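You operate a simulated robot arm through the tools that you are given. There is no shell and no other tool.

The job below is to be done with a simulated robot arm. You get a single attempt, and the scene is never put back.

JOB
Put things in order on the island top. At the end: the salt mill stands where the blue tin stood; the bread roll from the island top stands where the salt mill stood; the blue tin from the island top stands where the yellow stoneware pot stood; the yellow stoneware pot from the island top is on the small board; whatever was shut is shut again. Leave all else as you found it, and nothing knocked over. Set down upright: stoneware pot.

The check looks at the end state, three seconds after you hand in, the way a careful person would. Anything else that was tipped, shoved, dropped, spilled or broken makes it a failure.

ROBOT AND FRAMES
A 7-joint arm with a two-finger parallel gripper, fixed in place. Base frame: the origin is at the foot of the arm, x ahead of it, y to its left, z up; the work surface is at about z = 0. Lengths are in cm, angles in degrees, forces in N, time in s.
With the tool pointing down near the work surface it reaches from about 24 to 62 cm from the base axis. Its first joint turns from -66.0 to 66.0 degrees. Payload 2.6 kg.
Tool frame: the origin (TCP) lies between the finger pads and is the grasp point; the fingertips stand 3 cm ahead of it; z points along the fingers, y is the line along which they close. The gripper opens to 9.4 cm. The fingers are 2.8 cm wide and 1 cm thick; the gripper's body (5 by 9.6 cm) begins 5.5 cm behind the TCP.
Orientation is told as [roll, pitch, yaw] about the base's x, y, z axes, in that order, counted from this pose: with the fingers straight down and closing along the base's y, the tool's x points along the base's -x, its y along +y and its z along -z.

CONTROLS
- The arm moves only by the tool arm_command. Its argument "targets" is a list that holds one entry, the list of rows, each a list of 6 numbers: the shift along the tool's x, y, z in m, then the turn, a rotation vector about the tool's x, y, z in degrees. In form: [[[dx, dy, dz, wx, wy, wz], ...]]. A call has 1 to 20 rows; each row shifts and turns the commanded pose from where the row before left it, along the tool's axes as they then stand. "fingers" is the opening, from 0 (shut) to 1 (fully open), set as the call begins (left out, the last holds). Rows are played at 5 a second. More than 5 cm and 8.6 degrees between two rows, or a gripper value outside its range, and nothing of the call is played. A pose out of reach is approached as far as the arm can. The call stops where the force on the tool passes 40 N (or 10 N more than at its start, if that is more) or the arm is blocked; 0.2 s more then pass. The fingers move at their own pace (about 7.2 cm/s each) and stop on an object; they squeeze with about 23 N. The grip force told is the motor's: it shows also when the fingers shut on nothing. Time passes only in rows, and 0.2 s behind the last, so rows that do not move let the fingers close. It gives the time, the measured TCP pose, the force on the tool (base axes), the opening and the grip force at its end, in the units of the frame above (readings bear some noise), with the torque about the TCP (base axes, N m) and any sound that the robot's microphone picked up.
- Cameras (640 x 400 px; columns grow to the right, rows downward): "scene" is fixed at [2.76, 42.43, 56.69]; the picture's right is [-0.85, -0.52, 0.00], its down [-0.28, 0.46, -0.84] and it looks along [0.44, -0.72, -0.54] (base axes); focal length 297 px, centre (320, 200). "wrist" rides on the gripper at [7.6, 1.4, -10.3] in the tool frame; the picture's right is [-0.18, 0.98, 0.00], its down [-0.75, -0.14, -0.64] and it looks along [-0.63, -0.12, 0.77] (tool axes); focal length 243 px, centre (320, 200). There is no depth. A picture from a camera that has moved, and an enlarged one, comes with that camera's place and axes in the base frame and with its lens.
- camera(camera): a new picture of that camera. It takes no simulated time.
- enlarge(camera, box): a new picture of the part [left, top, right, bottom] of that camera's present view, enlarged. It takes no simulated time.
- hand_in(): hands the job in; it is judged then, once.

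Places have to be worked out from the pictures, the camera data and where the tool is seen. Open the gripper and draw the arm clear of the work before you hand the job in, unless the task says otherwise.

The tools are called after "Request:" by a JSON object that holds its "fn" and its "kwargs". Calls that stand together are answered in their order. arm_command: Moves the arm, as the interface text tells. Its arguments: {"type":"object","properties":{"targets":{"type":"array","items":{"type":"array","items":{"type":"array","items":{"type":"number"}}}},"fingers":{"type":"number"}},"required":["targets"]} The other tools are called the same way: camera (camera) takes a picture; enlarge (camera, box) takes an enlarged picture of a part of a camera's view; hand_in () hands the job in.

At the start:

```text
clock: 0.0
position: [43.39, -6.79, 31.12]
tcp_rot: [0.0, 0.0, 0.0]
contact_force: [0.1, -0.9, 0.4]
moment: [0.0, -0.02, -0.01]
gripper_width: 9.39
grasp_force: 0.1
```

scene: 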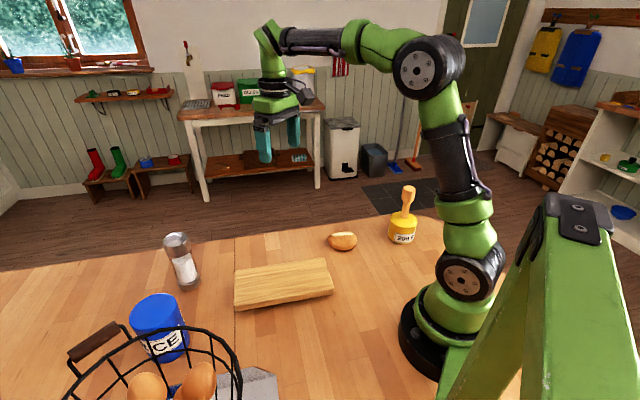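
wrist: 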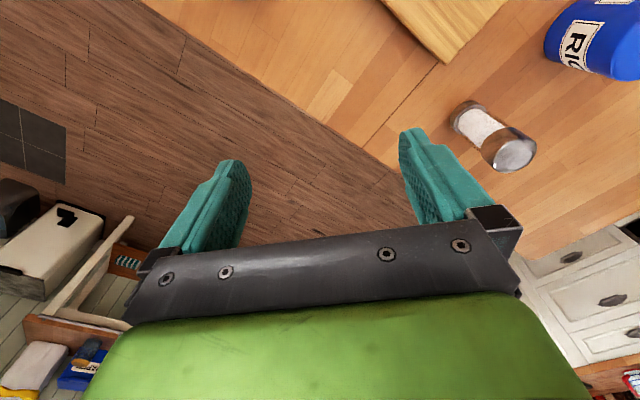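

I start by looking closer at the island top from the scene camera to locate the objects.

Request:
{"fn": "enlarge", "kwargs": {"camera": "scene", "box": [140, 180, 300, 280]}}

Request:
{"fn": "enlarge", "kwargs": {"camera": "scene", "box": [300, 170, 460, 270]}}

Request:
{"fn": "enlarge", "kwargs": {"camera": "scene", "box": [40, 260, 280, 400]}}

Request:
{"fn": "enlarge", "kwargs": {"camera": "scene", "box": [200, 230, 360, 330]}}

```text
4.00 times, centred on (220, 230) of scene
camera zoom: at [2.76, 42.43, 56.69], right [-0.85, -0.52, 0.0], down [-0.28, 0.46, -0.84], along [0.44, -0.72, -0.54], focal length 1189 px, centre (720, 80)
```

zoom: 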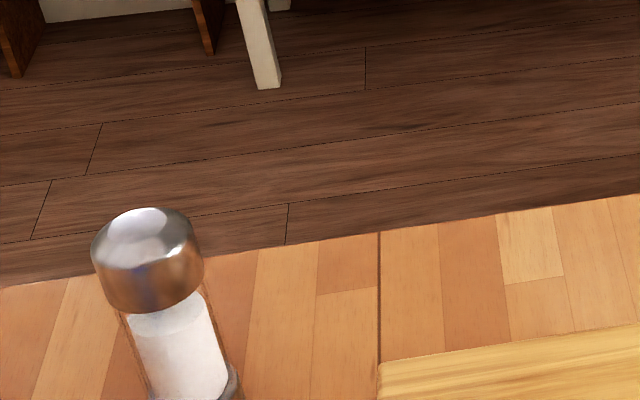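

```text
4.00 times, centred on (380, 220) of scene
camera zoom: at [2.76, 42.43, 56.69], right [-0.85, -0.52, 0.0], down [-0.28, 0.46, -0.84], along [0.44, -0.72, -0.54], focal length 1189 px, centre (80, 120)
```

zoom: 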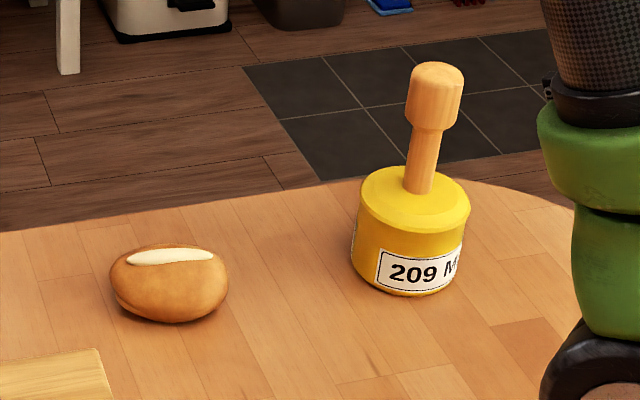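

```text
2.67 times, centred on (160, 330) of scene
camera zoom: at [2.76, 42.43, 56.69], right [-0.85, -0.52, 0.0], down [-0.28, 0.46, -0.84], along [0.44, -0.72, -0.54], focal length 793 px, centre (747, -147)
```

zoom: 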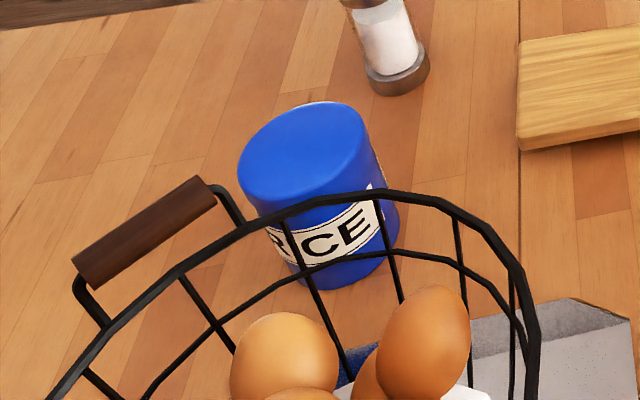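

```text
4.00 times, centred on (280, 280) of scene
camera zoom: at [2.76, 42.43, 56.69], right [-0.85, -0.52, 0.0], down [-0.28, 0.46, -0.84], along [0.44, -0.72, -0.54], focal length 1189 px, centre (480, -120)
```

zoom: 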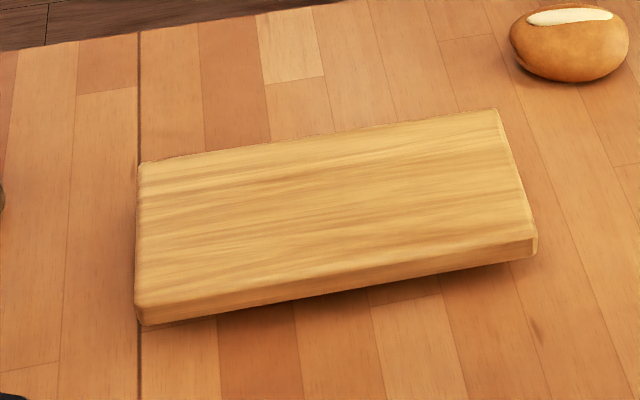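

The pot is near (18,-29), roll near (31,-15), board centred near (36,5), salt mill near (56,16.5), and tin near (46.5,29) beside an egg basket. I move the gripper, staying high, to view the tin and basket area with the wrist camera.

Request:
{"fn": "arm_command", "kwargs": {"targets": [[[0.0163, 0.035, 0, 0, 0, 0], [0.0163, 0.035, 0, 0, 0, 0], [0.0163, 0.035, 0, 0, 0, 0], [0.0163, 0.035, 0, 0, 0, 0], [0.0163, 0.035, 0, 0, 0, 0], [0.0163, 0.035, 0, 0, 0, 0], [0.0163, 0.035, 0, 0, 0, 0], [0, 0, 0, 0, 0, 0]]], "fingers": 1}}

Request:
{"fn": "camera", "kwargs": {"camera": "wrist"}}

Request:
{"fn": "camera", "kwargs": {"camera": "scene"}}

```text
clock: 1.8
position: [31.87, 17.69, 31.11]
tcp_rot: [0.0, -0.1, 0.0]
contact_force: [-0.1, -0.2, -1.0]
moment: [-0.01, -0.01, -0.01]
gripper_width: 9.4
grasp_force: 0.0
```

```text
taken
camera wrist: at [24.25, 19.06, 41.46], right [0.18, 0.98, 0.0], down [0.75, -0.14, 0.64], along [0.63, -0.12, -0.77], focal length 243 px, centre (320, 200)
```

wrist: 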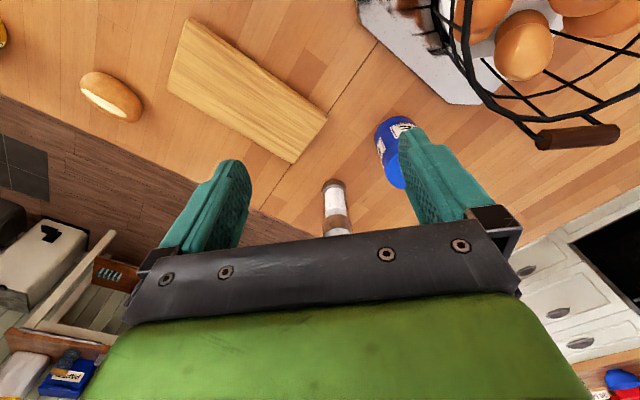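

```text
taken
```

scene: 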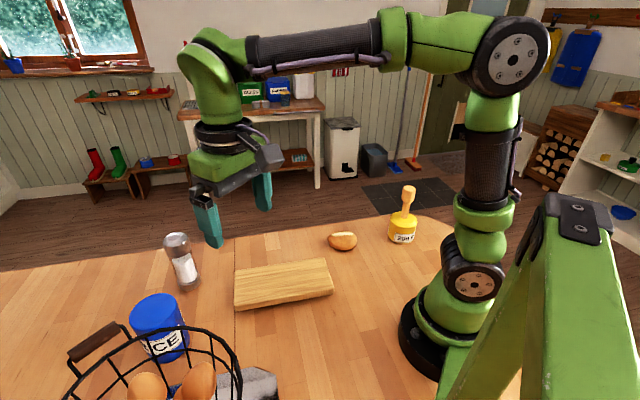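

The basket lies on the base side of the tin. I enlarge the wrist view to place the tin, the basket rim and the grey thing more precisely.

Request:
{"fn": "enlarge", "kwargs": {"camera": "wrist", "box": [320, 0, 640, 200]}}

Request:
{"fn": "enlarge", "kwargs": {"camera": "wrist", "box": [60, 0, 380, 200]}}

```text
2.00 times, centred on (480, 100) of wrist
camera zoom: at [24.25, 19.06, 41.46], right [0.18, 0.98, 0.0], down [0.75, -0.14, 0.64], along [0.63, -0.12, -0.77], focal length 485 px, centre (0, 400)
```

zoom: 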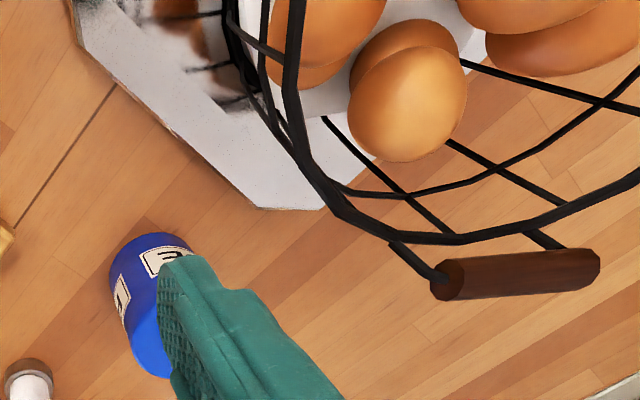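

```text
2.00 times, centred on (220, 100) of wrist
camera zoom: at [24.25, 19.06, 41.46], right [0.18, 0.98, 0.0], down [0.75, -0.14, 0.64], along [0.63, -0.12, -0.77], focal length 485 px, centre (520, 400)
```

zoom: 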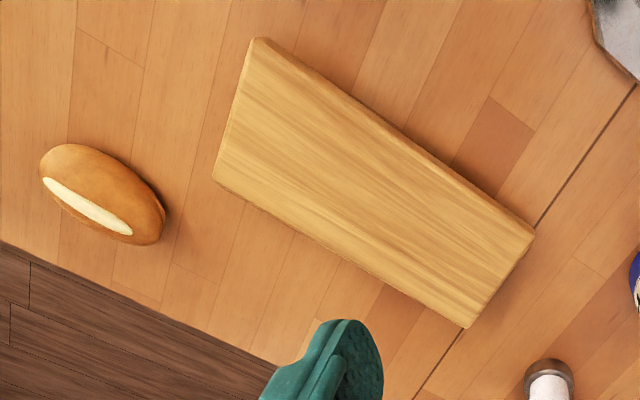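

The basket rim sits near z≈19.5 cm centred around (26,40), well clear of the tin, and all objects are below z≈25. I now travel at z=31 to above the yellow pot for a closer look.

Request:
{"fn": "arm_command", "kwargs": {"targets": [[[-0.0059, -0.0396, 0, 0, 0, 0], [-0.0059, -0.0396, 0, 0, 0, 0], [-0.0059, -0.0396, 0, 0, 0, 0], [-0.0059, -0.0396, 0, 0, 0, 0], [-0.0059, -0.0396, 0, 0, 0, 0], [-0.0059, -0.0396, 0, 0, 0, 0], [-0.0059, -0.0396, 0, 0, 0, 0], [0, 0, 0, 0, 0, 8], [0, 0, 0, 0, 0, 8], [0, 0, 0, 0, 0, 8], [0, 0, 0, 0, 0, 8], [0, 0, 0, 0, 0, 0]]], "fingers": 1}}

Request:
{"fn": "camera", "kwargs": {"camera": "wrist"}}

```text
clock: 4.4
position: [36.2, -10.02, 31.2]
tcp_rot: [-0.1, -0.1, -32.1]
contact_force: [-0.1, -0.3, -0.5]
moment: [-0.02, 0.0, -0.02]
gripper_width: 9.38
grasp_force: 0.0
```

```text
taken
camera wrist: at [30.37, -4.9, 41.46], right [0.68, 0.74, 0.0], down [0.56, -0.52, 0.64], along [0.47, -0.43, -0.77], focal length 243 px, centre (320, 200)
```

wrist: 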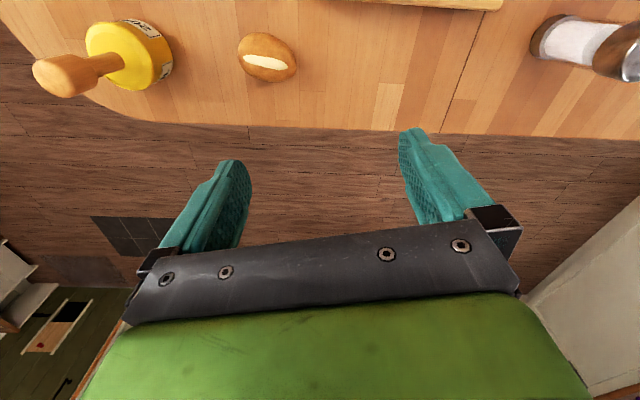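

The wrist view shows pot and roll together; I enlarge it to measure both.

Request:
{"fn": "enlarge", "kwargs": {"camera": "wrist", "box": [20, 0, 212, 120]}}

Request:
{"fn": "enlarge", "kwargs": {"camera": "wrist", "box": [180, 0, 372, 120]}}

```text
3.33 times, centred on (116, 60) of wrist
camera zoom: at [30.37, -4.9, 41.46], right [0.68, 0.74, 0.0], down [0.56, -0.52, 0.64], along [0.47, -0.43, -0.77], focal length 809 px, centre (1000, 667)
```

zoom: 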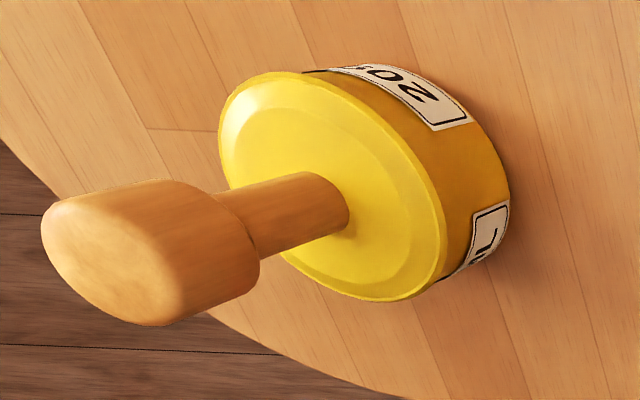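

```text
3.33 times, centred on (276, 60) of wrist
camera zoom: at [30.37, -4.9, 41.46], right [0.68, 0.74, 0.0], down [0.56, -0.52, 0.64], along [0.47, -0.43, -0.77], focal length 809 px, centre (467, 667)
```

zoom: 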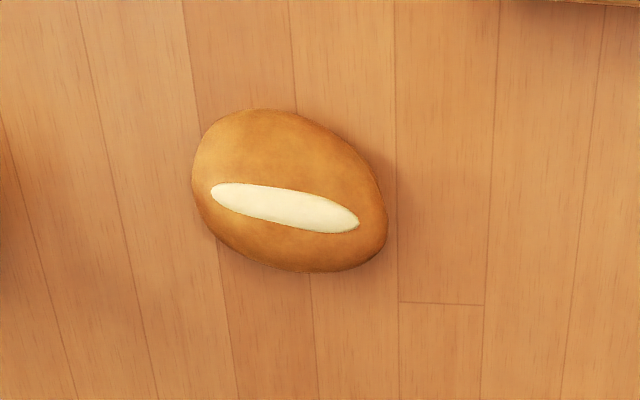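

Both cameras agree the pot's handle axis is near (17.6,-28.5) with its top at about z=16.5, and the roll is near (30.3,-15). I move to directly above the pot and turn the tool to the arm's natural yaw.

Request:
{"fn": "arm_command", "kwargs": {"targets": [[[0.01003, -0.04243, 0, 0, 0, 0], [0.01003, -0.04243, 0, 0, 0, 0], [0.01003, -0.04243, 0, 0, 0, 0], [0.01003, -0.04243, 0, 0, 0, 0], [0.01003, -0.04243, 0, 0, 0, 0], [0.01003, -0.04243, 0, 0, 0, 0], [0, 0, 0, 0, 0, 8.5], [0, 0, 0, 0, 0, 8.5], [0, 0, 0, 0, 0, 8.5], [0, 0, 0, 0, 0, 0]]], "fingers": 1}}

Request:
{"fn": "camera", "kwargs": {"camera": "wrist"}}

Request:
{"fn": "camera", "kwargs": {"camera": "scene"}}

```text
clock: 6.6
position: [17.48, -28.49, 31.21]
tcp_rot: [0.1, 0.0, -57.5]
contact_force: [0.2, 0.1, -0.2]
moment: [-0.03, 0.03, -0.03]
gripper_width: 9.4
grasp_force: 0.0
```

```text
taken
camera wrist: at [14.66, -21.46, 41.46], right [0.93, 0.37, 0.0], down [0.28, -0.71, 0.64], along [0.24, -0.6, -0.77], focal length 243 px, centre (320, 200)
```

wrist: 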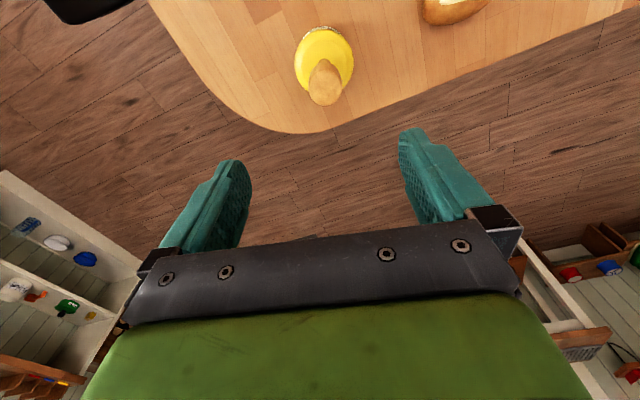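

```text
taken
```

scene: 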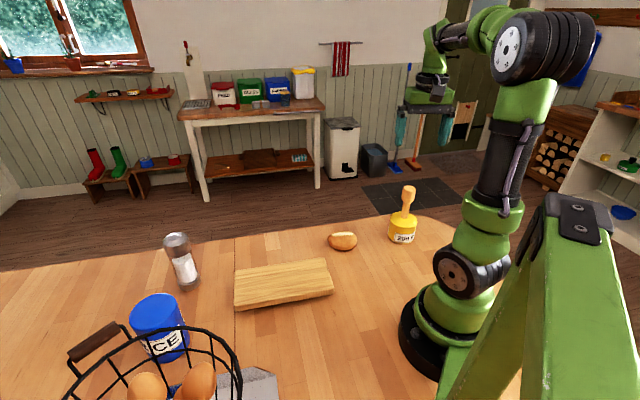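

The handle is nearly centred between the fingers. I enlarge to check the remaining offset.

Request:
{"fn": "enlarge", "kwargs": {"camera": "wrist", "box": [272, 20, 368, 80]}}

Request:
{"fn": "enlarge", "kwargs": {"camera": "wrist", "box": [256, 10, 416, 110]}}

```text
6.67 times, centred on (320, 50) of wrist
camera zoom: at [14.66, -21.46, 41.46], right [0.93, 0.37, 0.0], down [0.28, -0.71, 0.64], along [0.24, -0.6, -0.77], focal length 1618 px, centre (320, 1200)
```

zoom: 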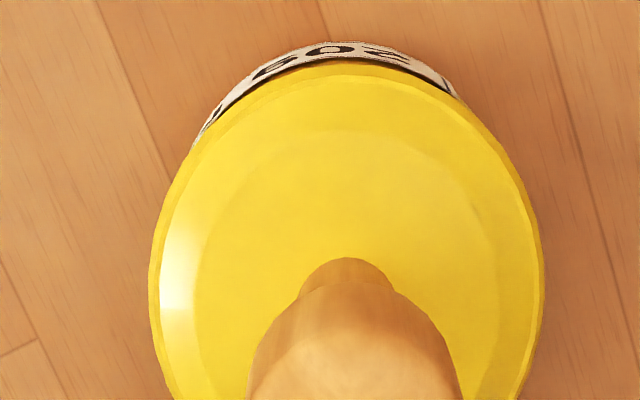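

```text
4.00 times, centred on (336, 60) of wrist
camera zoom: at [14.66, -21.46, 41.46], right [0.93, 0.37, 0.0], down [0.28, -0.71, 0.64], along [0.24, -0.6, -0.77], focal length 970 px, centre (256, 760)
```

zoom: 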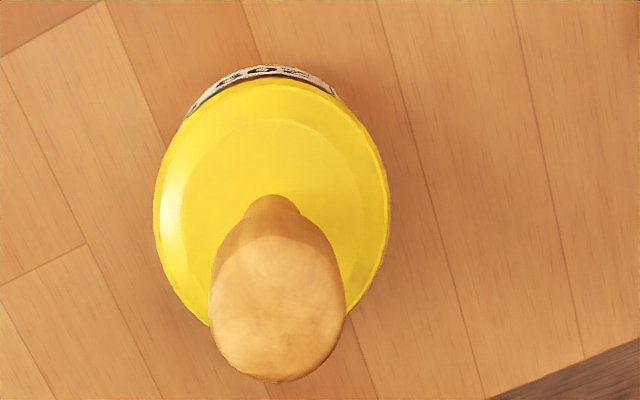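

The handle sits about 0.8 cm inward and 0.75 cm toward tool +y from the tool axis. I shift by that and descend to z≈21.5 (fingertips 2 cm above the knob) to check again.

Request:
{"fn": "arm_command", "kwargs": {"targets": [[[0.008, 0.0075, 0, 0, 0, 0], [0, 0, 0.03, 0, 0, 0], [0, 0, 0.03, 0, 0, 0], [0, 0, 0.037, 0, 0, 0], [0, 0, 0, 0, 0, 0]]], "fingers": 1}}

Request:
{"fn": "camera", "kwargs": {"camera": "wrist"}}

Request:
{"fn": "enlarge", "kwargs": {"camera": "scene", "box": [350, 130, 478, 210]}}

```text
clock: 7.8
position: [17.71, -27.56, 21.58]
tcp_rot: [0.0, 0.0, -57.4]
contact_force: [0.5, -0.3, 0.7]
moment: [-0.03, 0.01, 0.01]
gripper_width: 9.39
grasp_force: 0.1
```

```text
taken
camera wrist: at [14.8, -20.41, 31.84], right [0.93, 0.37, 0.0], down [0.29, -0.71, 0.64], along [0.24, -0.6, -0.77], focal length 243 px, centre (320, 200)
```

wrist: 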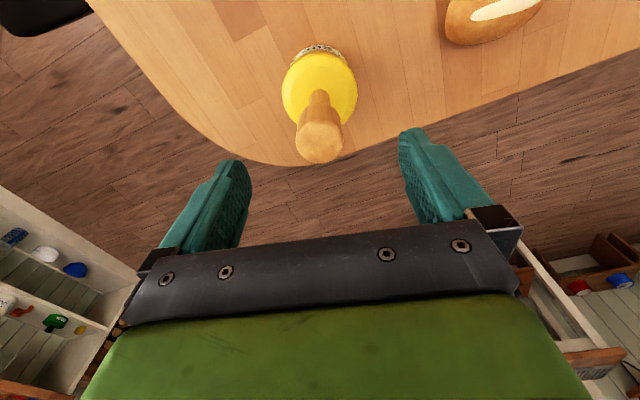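

```text
5.00 times, centred on (414, 170) of scene
camera zoom: at [2.76, 42.43, 56.69], right [-0.85, -0.52, 0.0], down [-0.28, 0.46, -0.84], along [0.44, -0.72, -0.54], focal length 1486 px, centre (-150, 350)
```

zoom: 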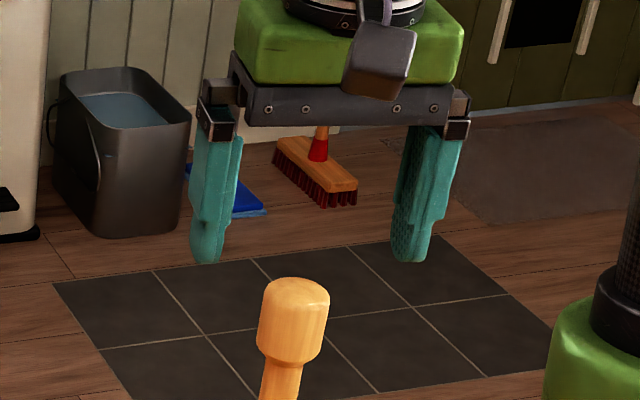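

The knob is centred between the fingers within about 0.2 cm in both views. I descend to z≈14.8 with the fingers around the knob.

Request:
{"fn": "arm_command", "kwargs": {"targets": [[[0.0015, 0, 0.017, 0, 0, 0], [0, 0, 0.017, 0, 0, 0], [0, 0, 0.017, 0, 0, 0], [0, 0, 0.017, 0, 0, 0], [0, 0, 0, 0, 0, 0]]], "fingers": 1}}

Request:
{"fn": "camera", "kwargs": {"camera": "wrist"}}

Request:
{"fn": "enlarge", "kwargs": {"camera": "scene", "box": [350, 150, 478, 230]}}

```text
clock: 9.0
position: [17.55, -27.31, 14.79]
tcp_rot: [0.0, 0.1, -57.4]
contact_force: [-1.1, -0.2, 0.1]
moment: [0.02, 0.04, 0.0]
gripper_width: 9.38
grasp_force: 0.0
```

```text
taken
camera wrist: at [14.7, -20.11, 25.06], right [0.93, 0.37, 0.0], down [0.29, -0.71, 0.64], along [0.24, -0.6, -0.77], focal length 243 px, centre (320, 200)
```

wrist: 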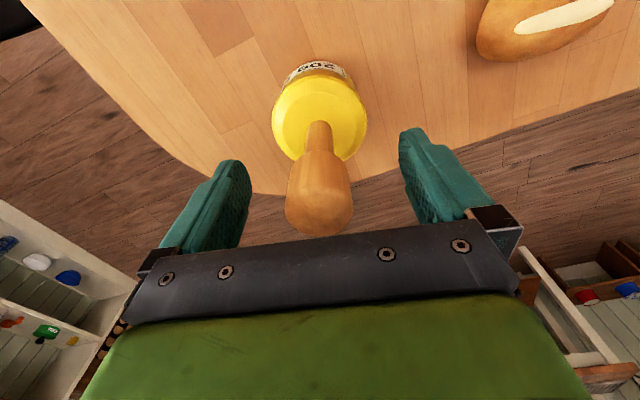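

```text
5.00 times, centred on (414, 190) of scene
camera zoom: at [2.76, 42.43, 56.69], right [-0.85, -0.52, 0.0], down [-0.28, 0.46, -0.84], along [0.44, -0.72, -0.54], focal length 1486 px, centre (-150, 250)
```

zoom: 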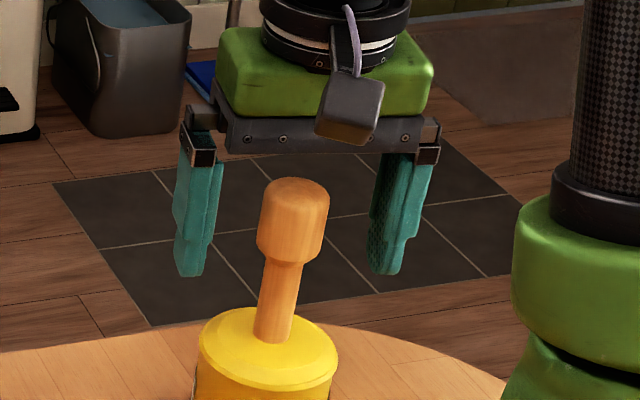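

The knob sits at the pad centre between the fingers. I close the gripper.

Request:
{"fn": "arm_command", "kwargs": {"targets": [[[0, 0, 0, 0, 0, 0], [0, 0, 0, 0, 0, 0], [0, 0, 0, 0, 0, 0], [0, 0, 0, 0, 0, 0], [0, 0, 0, 0, 0, 0]]], "fingers": 0}}

Request:
{"fn": "camera", "kwargs": {"camera": "wrist"}}

Request:
{"fn": "enlarge", "kwargs": {"camera": "scene", "box": [350, 170, 478, 250]}}

```text
clock: 10.2
position: [17.61, -27.23, 14.79]
tcp_rot: [0.0, 0.0, -57.4]
contact_force: [-1.3, -0.1, -0.2]
moment: [-0.02, 0.04, -0.01]
gripper_width: 3.34
grasp_force: 22.8
```

```text
taken
camera wrist: at [14.7, -20.12, 25.08], right [0.93, 0.37, 0.0], down [0.29, -0.71, 0.64], along [0.24, -0.6, -0.77], focal length 243 px, centre (320, 200)
```

wrist: 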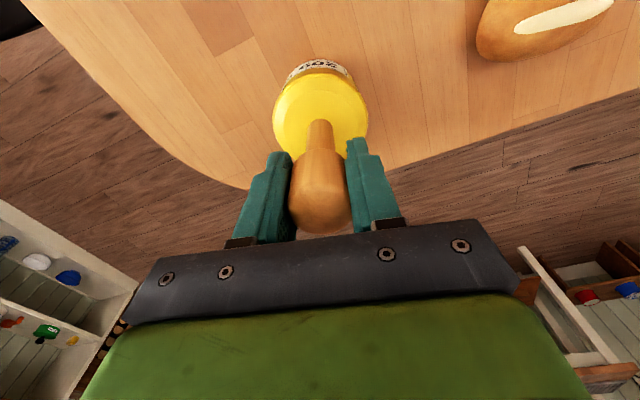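

```text
5.00 times, centred on (414, 210) of scene
camera zoom: at [2.76, 42.43, 56.69], right [-0.85, -0.52, 0.0], down [-0.28, 0.46, -0.84], along [0.44, -0.72, -0.54], focal length 1486 px, centre (-150, 150)
```

zoom: 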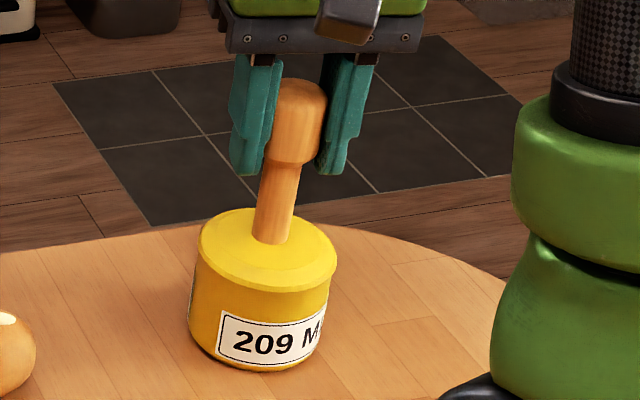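

The knob is held (3.34 cm, 23 N) at (17.6,-27.2); I note that as the pot's original place. I lift it gently and check it hangs straight.

Request:
{"fn": "arm_command", "kwargs": {"targets": [[[0, 0, -0.005, 0, 0, 0], [0, 0, -0.01, 0, 0, 0], [0, 0, -0.02, 0, 0, 0], [0, 0, -0.02, 0, 0, 0], [0, 0, -0.02, 0, 0, 0], [0, 0, -0.02, 0, 0, 0], [0, 0, -0.01, 0, 0, 0], [0, 0, 0, 0, 0, 0]]], "fingers": 0}}

Request:
{"fn": "camera", "kwargs": {"camera": "scene"}}

Request:
{"fn": "camera", "kwargs": {"camera": "wrist"}}

```text
clock: 12.0
position: [17.59, -27.33, 25.39]
tcp_rot: [0.0, -0.1, -57.5]
contact_force: [0.2, 0.2, -3.5]
moment: [0.0, -0.01, 0.02]
gripper_width: 3.33
grasp_force: 22.3
```

```text
taken
```

scene: 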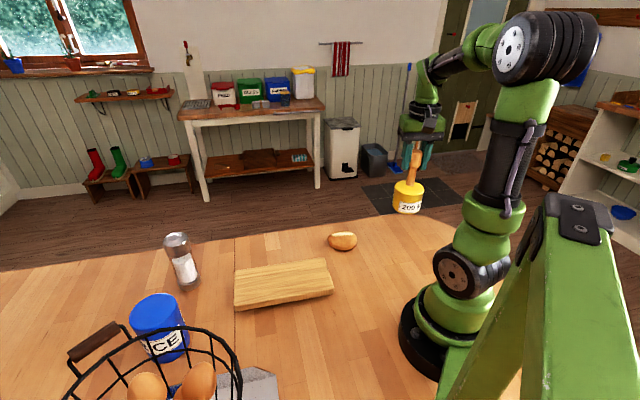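

```text
taken
camera wrist: at [14.73, -20.1, 35.55], right [0.93, 0.37, 0.0], down [0.29, -0.71, 0.64], along [0.24, -0.6, -0.77], focal length 243 px, centre (320, 200)
```

wrist: 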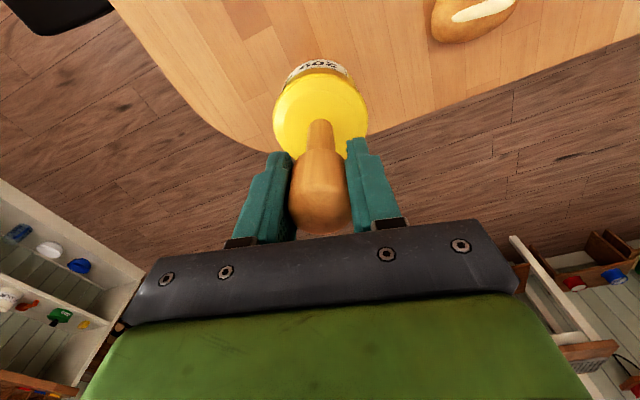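

The pot (about 3.5 N) hangs straight. I carry it at this height to above the board.

Request:
{"fn": "arm_command", "kwargs": {"targets": [[[0.006, 0.011, 0, 0, 0, 0], [0.0118, 0.0217, 0, 0, 0, 0], [0.0118, 0.0217, 0, 0, 0, 0], [0.0118, 0.0217, 0, 0, 0, 0], [0.0118, 0.0217, 0, 0, 0, 0], [0.0118, 0.0217, 0, 0, 0, 0], [0.0118, 0.0217, 0, 0, 0, 0], [0.0118, 0.0217, 0, 0, 0, 0], [0.0118, 0.0217, 0, 0, 0, 0], [0.0118, 0.0217, 0, 0, 0, 0], [0.0118, 0.0217, 0, 0, 0, 0], [0.0118, 0.0217, 0, 0, 0, 0], [0.0118, 0.0217, 0, 0, 0, 0], [0.0118, 0.0217, 0, 0, 0, 0], [0.0118, 0.0217, 0, 0, 0, 0], [0.006, 0.011, 0, 0, 0, 0], [0, 0, 0, 0, 0, 0]]], "fingers": 0}}

Request:
{"fn": "arm_command", "kwargs": {"targets": [[[0, 0, 0, 0, 0, -5], [0, 0, 0, 0, 0, -8], [0, 0, 0, 0, 0, -8], [0, 0, 0, 0, 0, -8], [0, 0, 0, 0, 0, -8], [0, 0, 0, 0, 0, -8], [0, 0, 0, 0, 0, -8], [0, 0, 0, 0, 0, -4.5], [0, 0, 0, 0, 0, 0]]], "fingers": 0}}

Request:
{"fn": "camera", "kwargs": {"camera": "scene"}}

Request:
{"fn": "camera", "kwargs": {"camera": "wrist"}}

```text
clock: 15.6
position: [35.68, 5.23, 25.01]
tcp_rot: [0.0, 0.0, -57.6]
contact_force: [0.0, -0.8, -3.5]
moment: [-0.01, -0.03, 0.02]
gripper_width: 3.3
grasp_force: 22.6
```

```text
clock: 17.6
position: [35.62, 5.13, 25.24]
tcp_rot: [0.0, 0.0, 0.1]
contact_force: [0.4, -0.5, -3.0]
moment: [0.02, 0.01, 0.01]
gripper_width: 3.32
grasp_force: 23.0
```

```text
taken
```

scene: 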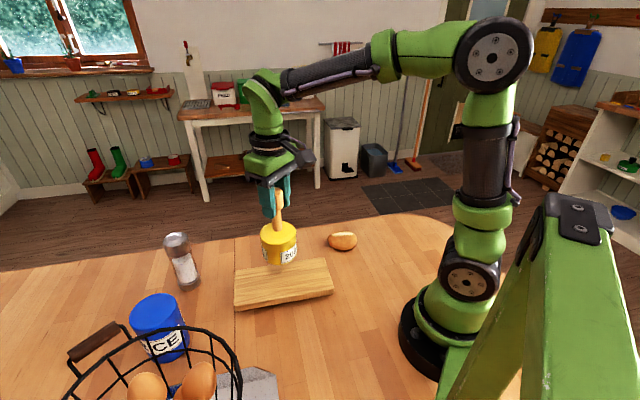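

```text
taken
camera wrist: at [27.96, 6.53, 35.43], right [0.18, 0.98, 0.0], down [0.75, -0.14, 0.64], along [0.63, -0.12, -0.77], focal length 243 px, centre (320, 200)
```

wrist: 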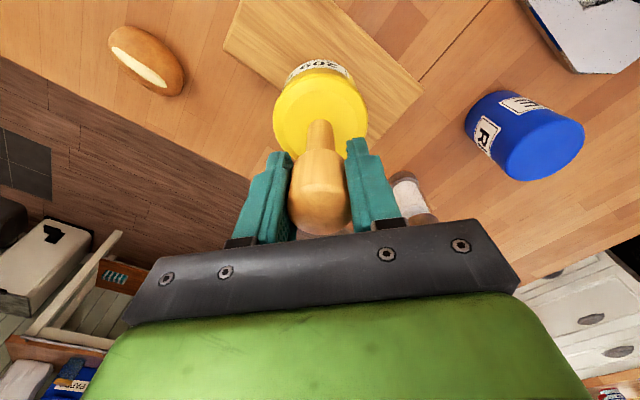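

Projection shows the pot centred over the board's middle within about 0.5 cm. I lower it to roughly 1.5–2 cm above the board and check.

Request:
{"fn": "arm_command", "kwargs": {"targets": [[[0, 0, 0.01, 0, 0, 0], [0, 0, 0.015, 0, 0, 0], [0, 0, 0.015, 0, 0, 0], [0, 0, 0.015, 0, 0, 0], [0, 0, 0.01, 0, 0, 0], [0, 0, 0, 0, 0, 0]]], "fingers": 0}}

Request:
{"fn": "enlarge", "kwargs": {"camera": "scene", "box": [216, 220, 344, 320]}}

Request:
{"fn": "camera", "kwargs": {"camera": "wrist"}}

```text
clock: 19.0
position: [35.73, 5.21, 18.89]
tcp_rot: [0.0, -0.3, 0.1]
contact_force: [1.2, -0.3, 18.1]
moment: [0.02, -0.2, 0.22]
gripper_width: 3.28
grasp_force: 23.2
```

```text
4.00 times, centred on (280, 270) of scene
camera zoom: at [2.75, 42.43, 56.69], right [-0.85, -0.52, 0.0], down [-0.28, 0.46, -0.84], along [0.44, -0.72, -0.54], focal length 1189 px, centre (480, -80)
```

zoom: 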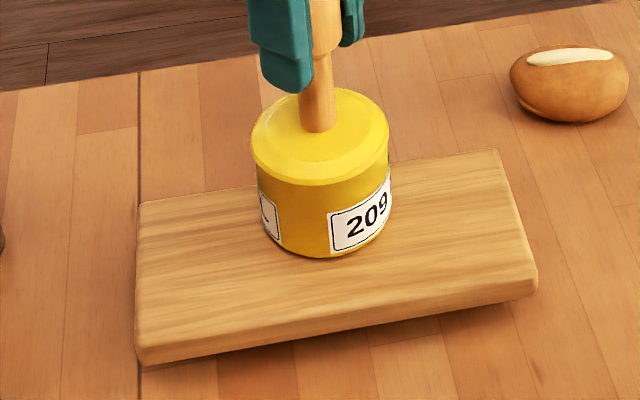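

```text
taken
camera wrist: at [27.96, 6.56, 29.09], right [0.18, 0.98, 0.0], down [0.75, -0.14, 0.65], along [0.64, -0.12, -0.76], focal length 243 px, centre (320, 200)
```

wrist: 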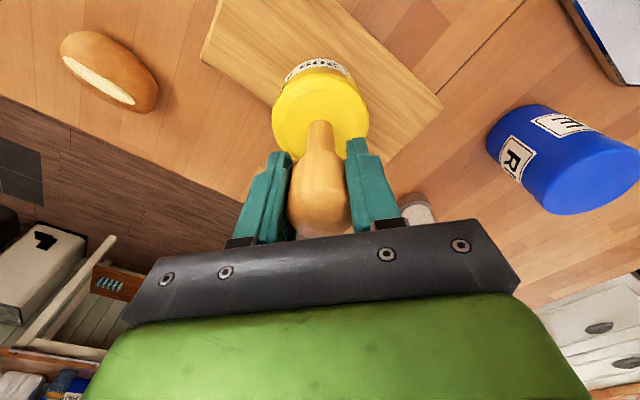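

Contact came early (18 N), so the board's top is at about z=4 cm and the pot sits ~2 cm off the board's midline toward the far side. I lift slightly, shift toward the board's centre, and look again.

Request:
{"fn": "arm_command", "kwargs": {"targets": [[[0, 0, -0.01, 0, 0, 0], [0, 0, -0.01, 0, 0, 0], [0.005, 0.008, 0, 0, 0, 0], [0.005, 0.008, 0, 0, 0, 0], [0, 0, 0, 0, 0, 0]]], "fingers": 0}}

Request:
{"fn": "enlarge", "kwargs": {"camera": "scene", "box": [216, 220, 344, 320]}}

Request:
{"fn": "camera", "kwargs": {"camera": "wrist"}}

```text
clock: 20.2
position: [34.66, 6.88, 20.76]
tcp_rot: [0.0, -0.1, 0.0]
contact_force: [0.6, 0.6, -3.1]
moment: [0.0, 0.01, -0.01]
gripper_width: 3.32
grasp_force: 23.1
```

```text
4.00 times, centred on (280, 270) of scene
camera zoom: at [2.76, 42.43, 56.69], right [-0.85, -0.52, 0.0], down [-0.28, 0.46, -0.84], along [0.44, -0.72, -0.54], focal length 1189 px, centre (480, -80)
```

zoom: 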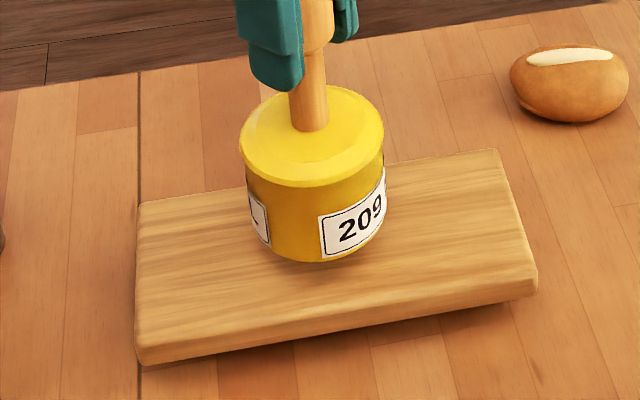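

```text
taken
camera wrist: at [27.07, 8.26, 30.95], right [0.18, 0.98, 0.0], down [0.75, -0.14, 0.64], along [0.63, -0.12, -0.77], focal length 243 px, centre (320, 200)
```

wrist: 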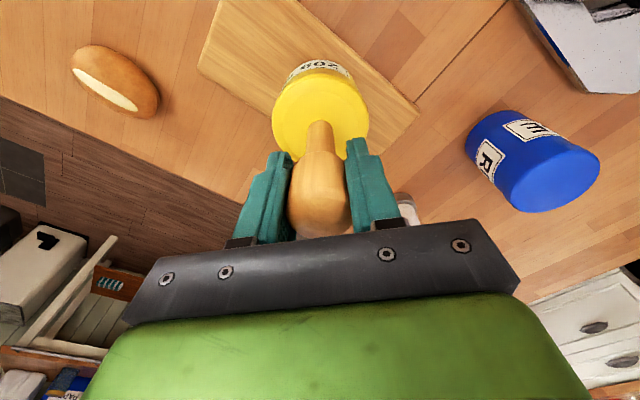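

The pot is now centred over the board (34.7,6.9 vs board centre ≈34.6,6.3). I shift slightly and lower it to just above contact.

Request:
{"fn": "arm_command", "kwargs": {"targets": [[[0, -0.003, 0.006, 0, 0, 0], [0, 0, 0.006, 0, 0, 0], [0, 0, 0.003, 0, 0, 0], [0, 0, 0.001, 0, 0, 0], [0, 0, 0, 0, 0, 0]]], "fingers": 0}}

```text
clock: 21.4
position: [34.67, 6.58, 19.17]
tcp_rot: [0.0, 0.0, 0.0]
contact_force: [0.1, -0.3, -3.6]
moment: [-0.01, 0.03, 0.03]
gripper_width: 3.29
grasp_force: 22.8
```

No contact yet at z=19.17. I lower in 1 mm steps until the force changes sign.

Request:
{"fn": "arm_command", "kwargs": {"targets": [[[0, 0, 0.001, 0, 0, 0], [0, 0, 0.001, 0, 0, 0], [0, 0, 0, 0, 0, 0]]], "fingers": 0}}

```text
clock: 22.2
position: [34.67, 6.34, 18.89]
tcp_rot: [-0.1, 0.1, 0.0]
contact_force: [0.3, -0.1, -3.3]
moment: [0.01, 0.02, 0.0]
gripper_width: 3.28
grasp_force: 23.0
```

Still hanging free (−3.3 N); I continue in 1 mm steps.

Request:
{"fn": "arm_command", "kwargs": {"targets": [[[0, 0, 0.001, 0, 0, 0], [0, 0, 0.0005, 0, 0, 0], [0, 0, 0, 0, 0, 0]]], "fingers": 0}}

Request:
{"fn": "enlarge", "kwargs": {"camera": "scene", "box": [216, 220, 344, 320]}}

```text
clock: 23.0
position: [34.63, 6.55, 18.86]
tcp_rot: [0.0, -0.2, 0.0]
contact_force: [-4.8, -0.5, 15.4]
moment: [-0.1, 0.29, 0.09]
gripper_width: 3.3
grasp_force: 23.2
```

```text
4.00 times, centred on (280, 270) of scene
camera zoom: at [2.75, 42.43, 56.69], right [-0.85, -0.52, 0.0], down [-0.28, 0.46, -0.84], along [0.44, -0.72, -0.54], focal length 1189 px, centre (480, -80)
```

zoom: 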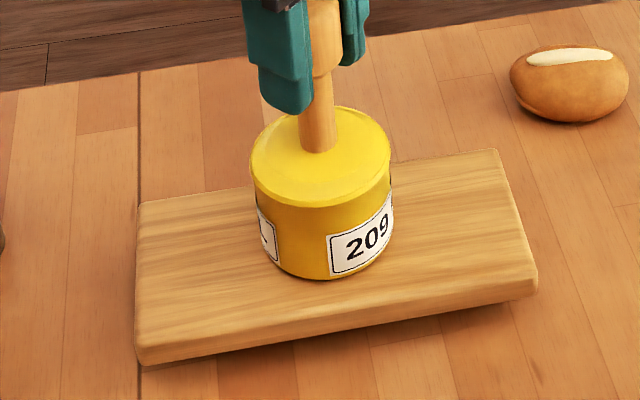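

The pot rests on the middle of the board with 15 N of press. I relax 1 mm and then open the fingers.

Request:
{"fn": "arm_command", "kwargs": {"targets": [[[0, 0, -0.001, 0, 0, 0], [0, 0, 0, 0, 0, 0]]], "fingers": 0}}

```text
clock: 23.6
position: [34.62, 6.35, 18.8]
tcp_rot: [-0.1, -0.1, 0.1]
contact_force: [1.3, 0.1, 7.9]
moment: [0.09, -0.41, 0.02]
gripper_width: 3.29
grasp_force: 23.0
```

Request:
{"fn": "arm_command", "kwargs": {"targets": [[[0, 0, -0.0005, 0, 0, 0], [0, 0, 0, 0, 0, 0]]], "fingers": 0}}

```text
clock: 24.2
position: [34.56, 6.35, 18.9]
tcp_rot: [0.0, -0.1, 0.1]
contact_force: [3.0, 0.6, 5.1]
moment: [0.08, -0.61, 0.08]
gripper_width: 3.29
grasp_force: 22.7
```

The load is low now (5 N). I open the fingers and hold still, then check the pot.

Request:
{"fn": "arm_command", "kwargs": {"targets": [[[0, 0, 0, 0, 0, 0], [0, 0, 0, 0, 0, 0], [0, 0, 0, 0, 0, 0], [0, 0, 0, 0, 0, 0]]], "fingers": 0.8}}

Request:
{"fn": "arm_command", "kwargs": {"targets": [[[0, 0, -0.02, 0, 0, 0], [0, 0, -0.03, 0, 0, 0], [0, 0, -0.03, 0, 0, 0], [0, 0, -0.03, 0, 0, 0], [0, 0, 0, 0, 0, 0]]], "fingers": 0.8}}

Request:
{"fn": "camera", "kwargs": {"camera": "scene"}}

Request:
{"fn": "camera", "kwargs": {"camera": "wrist"}}

```text
clock: 25.2
position: [34.46, 6.43, 18.92]
tcp_rot: [0.0, 0.0, 0.0]
contact_force: [0.3, -0.1, 0.1]
moment: [-0.01, 0.03, 0.0]
gripper_width: 7.52
grasp_force: 0.0
```

```text
clock: 26.4
position: [34.58, 6.46, 29.98]
tcp_rot: [0.0, 0.0, 0.1]
contact_force: [0.5, 0.5, -0.4]
moment: [0.02, 0.03, -0.01]
gripper_width: 7.51
grasp_force: 0.1
```

```text
taken
```

scene: 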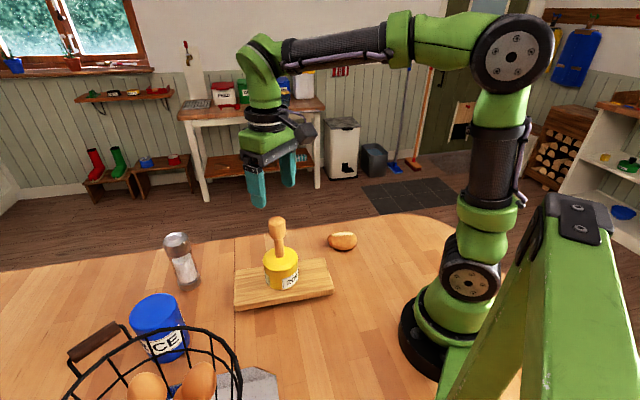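

```text
taken
camera wrist: at [26.9, 7.86, 40.24], right [0.18, 0.98, 0.0], down [0.75, -0.14, 0.64], along [0.63, -0.12, -0.77], focal length 243 px, centre (320, 200)
```

wrist: 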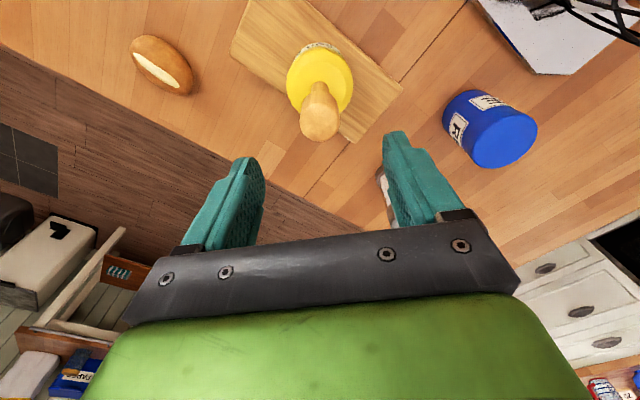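

The pot stands upright on the board. Next is the blue tin; I enlarge it in this wrist view to measure it.

Request:
{"fn": "enlarge", "kwargs": {"camera": "wrist", "box": [416, 70, 576, 170]}}

Request:
{"fn": "enlarge", "kwargs": {"camera": "scene", "box": [100, 270, 228, 370]}}

```text
4.00 times, centred on (496, 120) of wrist
camera zoom: at [26.9, 7.86, 40.24], right [0.18, 0.98, 0.0], down [0.75, -0.14, 0.64], along [0.63, -0.12, -0.77], focal length 970 px, centre (-384, 520)
```

zoom: 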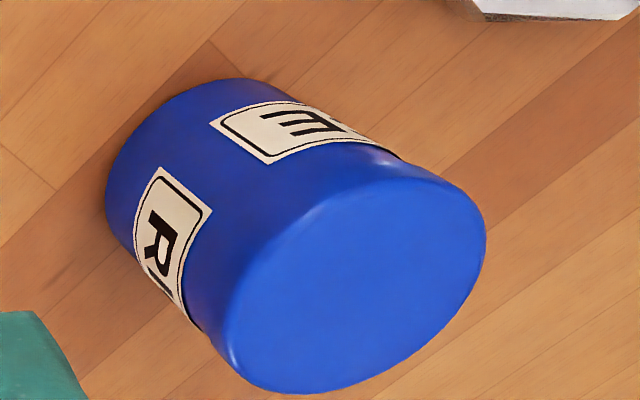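

```text
4.00 times, centred on (164, 320) of scene
camera zoom: at [2.76, 42.43, 56.69], right [-0.85, -0.52, 0.0], down [-0.28, 0.46, -0.84], along [0.44, -0.72, -0.54], focal length 1189 px, centre (944, -280)
```

zoom: 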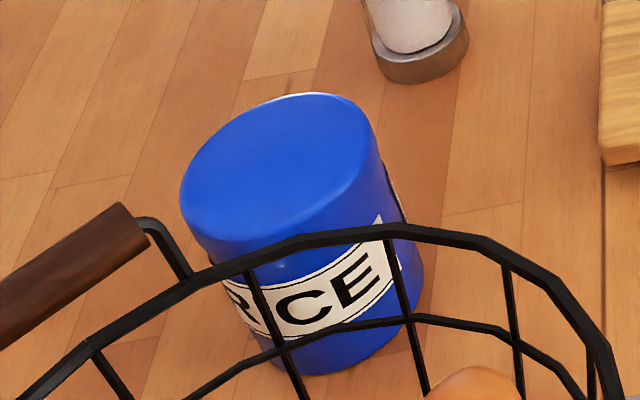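

The tin's lid is centred near (45.7,29.3) with top z≈10.5 and a diameter of roughly 8.2 cm. I move above it, turn to yaw 32°, and descend part-way for a close look.

Request:
{"fn": "arm_command", "kwargs": {"targets": [[[-0.0184, 0.0382, 0, 0, 0, 0], [-0.0184, 0.0382, 0, 0, 0, 0], [-0.0184, 0.0382, 0, 0, 0, 0], [-0.0184, 0.0382, 0, 0, 0, 0], [-0.0184, 0.0382, 0, 0, 0, 0], [-0.0184, 0.0382, 0, 0, 0, 0], [0, 0, 0, 0, 0, -8], [0, 0, 0, 0, 0, -8], [0, 0, 0, 0, 0, -8], [0, 0, 0, 0, 0, -8], [0, 0, 0.03, 0, 0, 0], [0, 0, 0.03, 0, 0, 0], [0, 0, 0, 0, 0, 0]]], "fingers": 1}}

Request:
{"fn": "camera", "kwargs": {"camera": "scene"}}

Request:
{"fn": "camera", "kwargs": {"camera": "wrist"}}

```text
clock: 29.2
position: [45.56, 29.28, 24.01]
tcp_rot: [-0.1, -0.1, 32.0]
contact_force: [0.1, 1.5, 0.1]
moment: [-0.01, 0.02, 0.0]
gripper_width: 9.4
grasp_force: 0.0
```

```text
taken
```

scene: 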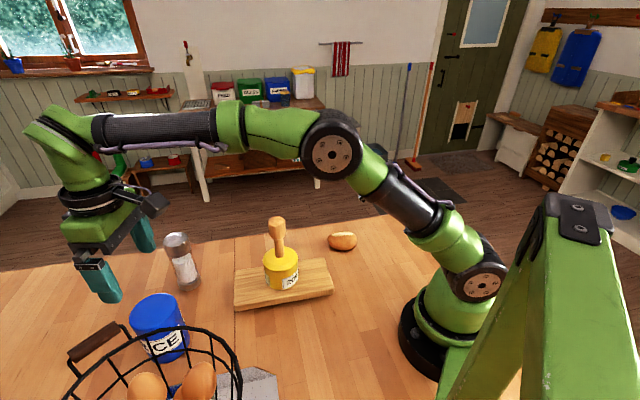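

```text
taken
camera wrist: at [38.31, 26.56, 34.16], right [-0.37, 0.93, 0.0], down [0.71, 0.28, 0.64], along [0.6, 0.24, -0.77], focal length 243 px, centre (320, 200)
```

wrist: 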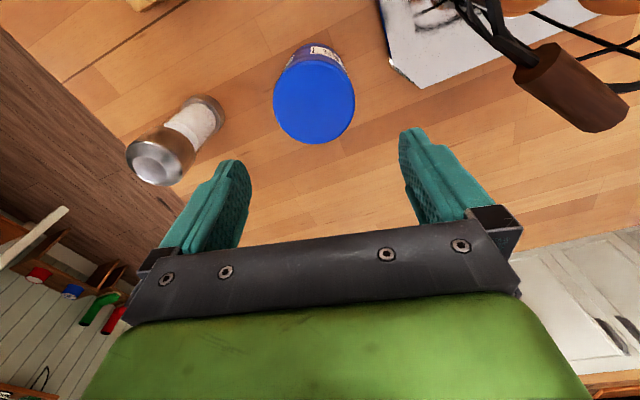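

The tin is nearly centred below the gripper and the basket handle is about 9 cm to the side, clear of the gripper body. I enlarge the tin for fine alignment.

Request:
{"fn": "enlarge", "kwargs": {"camera": "wrist", "box": [240, 40, 400, 160]}}

Request:
{"fn": "enlarge", "kwargs": {"camera": "scene", "box": [50, 210, 242, 330]}}

```text
3.33 times, centred on (320, 100) of wrist
camera zoom: at [38.31, 26.56, 34.16], right [-0.37, 0.93, 0.0], down [0.71, 0.28, 0.64], along [0.6, 0.24, -0.77], focal length 809 px, centre (320, 533)
```

zoom: 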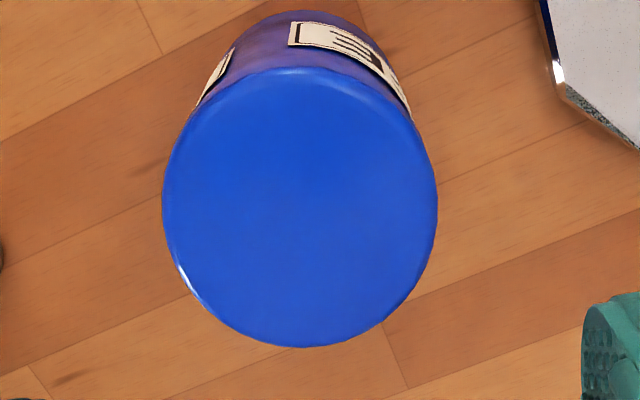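

```text
3.33 times, centred on (146, 270) of scene
camera zoom: at [2.76, 42.43, 56.69], right [-0.85, -0.52, 0.0], down [-0.28, 0.46, -0.84], along [0.44, -0.72, -0.54], focal length 991 px, centre (900, -33)
```

zoom: 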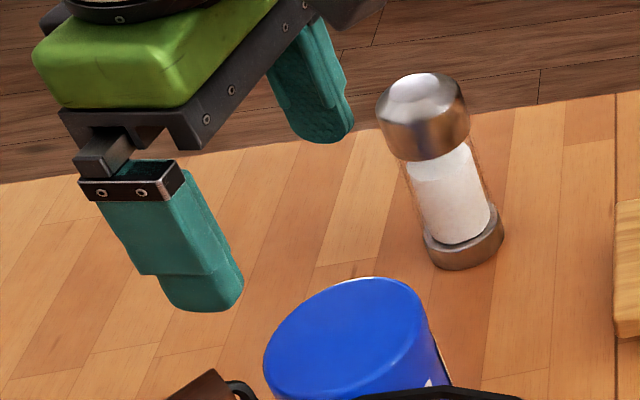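

The tin is ~7.8 cm wide, so there's 0.8 cm clearance per side once I shift by (+0.15,-0.5) cm in the tool frame. I apply that and descend to z≈15 (tips just above the lid) for a last check.

Request:
{"fn": "arm_command", "kwargs": {"targets": [[[0.0015, -0.005, 0.0, 0, 0, 0], [0, 0, 0.03, 0, 0, 0], [0, 0, 0.03, 0, 0, 0], [0, 0, 0.03, 0, 0, 0], [0, 0, 0, 0, 0, 0]]], "fingers": 1}}

Request:
{"fn": "camera", "kwargs": {"camera": "wrist"}}

Request:
{"fn": "enlarge", "kwargs": {"camera": "scene", "box": [50, 230, 242, 350]}}

```text
clock: 30.4
position: [45.74, 28.85, 14.98]
tcp_rot: [0.0, 0.0, 32.0]
contact_force: [0.6, 0.2, -0.2]
moment: [0.0, 0.0, 0.02]
gripper_width: 9.4
grasp_force: 0.1
```

```text
taken
camera wrist: at [38.43, 25.99, 25.22], right [-0.37, 0.93, 0.0], down [0.71, 0.28, 0.64], along [0.6, 0.23, -0.77], focal length 243 px, centre (320, 200)
```

wrist: 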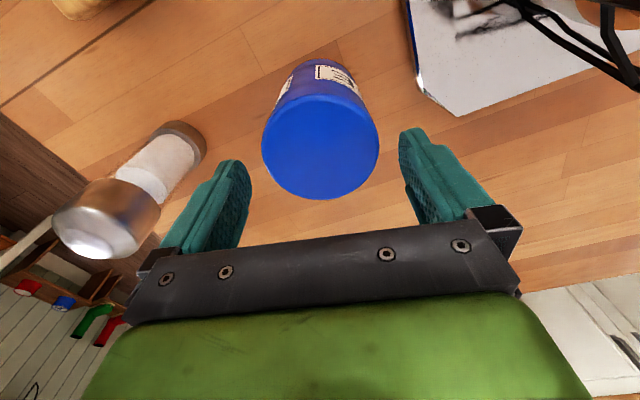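

```text
3.33 times, centred on (146, 290) of scene
camera zoom: at [2.76, 42.43, 56.69], right [-0.85, -0.52, 0.0], down [-0.28, 0.46, -0.84], along [0.44, -0.72, -0.54], focal length 991 px, centre (900, -100)
```

zoom: 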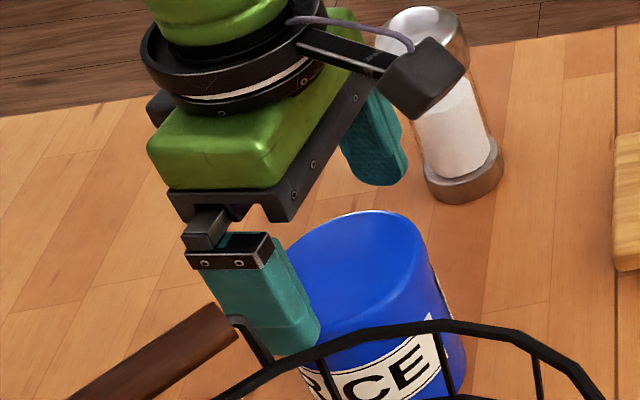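

The lid is centred (offset ≤0.1 cm) with even gaps both sides. I descend to z≈7 around the tin.

Request:
{"fn": "arm_command", "kwargs": {"targets": [[[0.0005, 0, 0.02, 0, 0, 0], [0, 0, 0.02, 0, 0, 0], [0, 0, 0.02, 0, 0, 0], [0, 0, 0.02, 0, 0, 0], [0, 0, 0, 0, 0, 0]]], "fingers": 1}}

Request:
{"fn": "camera", "kwargs": {"camera": "wrist"}}

Request:
{"fn": "camera", "kwargs": {"camera": "scene"}}

```text
clock: 31.6
position: [45.65, 28.79, 6.79]
tcp_rot: [-0.1, 0.0, 32.0]
contact_force: [0.0, -1.1, 0.4]
moment: [-0.01, 0.03, -0.04]
gripper_width: 9.41
grasp_force: 0.0
```

```text
taken
camera wrist: at [38.34, 25.94, 17.08], right [-0.37, 0.93, 0.0], down [0.71, 0.28, 0.64], along [0.6, 0.23, -0.77], focal length 243 px, centre (320, 200)
```

wrist: 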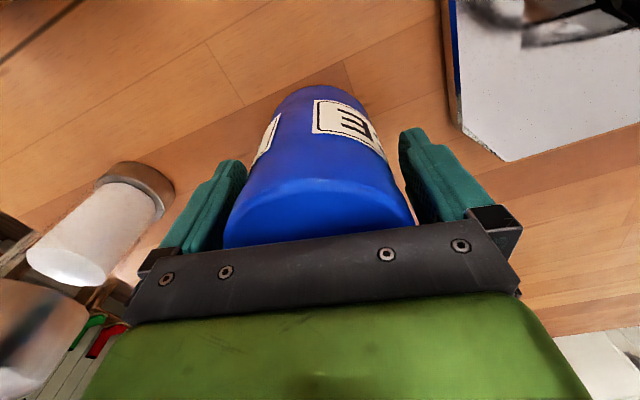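

```text
taken
```

scene: 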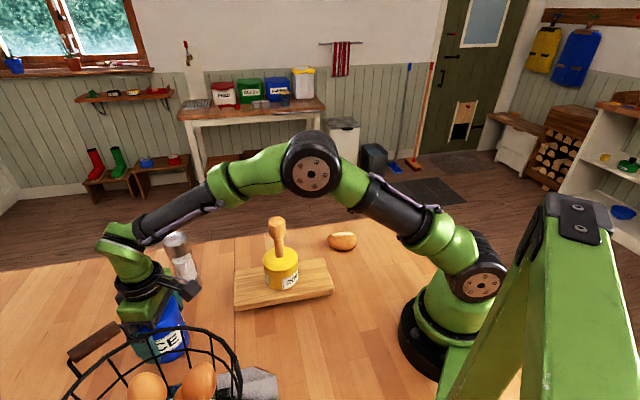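

No contact on the way down; the tin is between the pads. I close the gripper.

Request:
{"fn": "arm_command", "kwargs": {"targets": [[[0, 0, 0, 0, 0, 0], [0, 0, 0, 0, 0, 0], [0, 0, 0, 0, 0, 0], [0, 0, 0, 0, 0, 0]]], "fingers": 0}}

Request:
{"fn": "camera", "kwargs": {"camera": "wrist"}}

```text
clock: 32.6
position: [45.59, 28.76, 6.8]
tcp_rot: [-0.1, 0.1, 32.0]
contact_force: [0.2, 0.2, 0.3]
moment: [0.04, -0.03, -0.01]
gripper_width: 7.56
grasp_force: 22.9
```

```text
taken
camera wrist: at [38.34, 25.94, 17.1], right [-0.37, 0.93, 0.0], down [0.71, 0.28, 0.64], along [0.6, 0.23, -0.77], focal length 243 px, centre (320, 200)
```

wrist: 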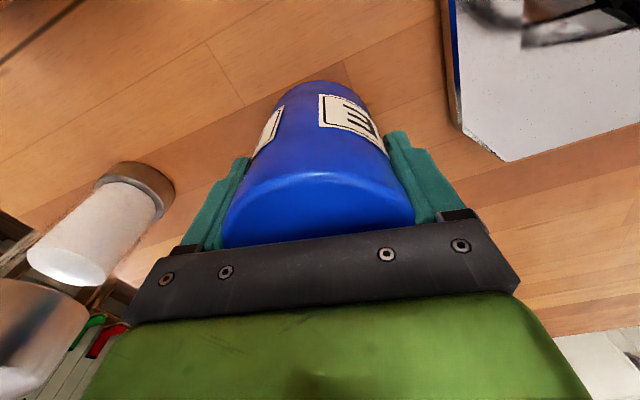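

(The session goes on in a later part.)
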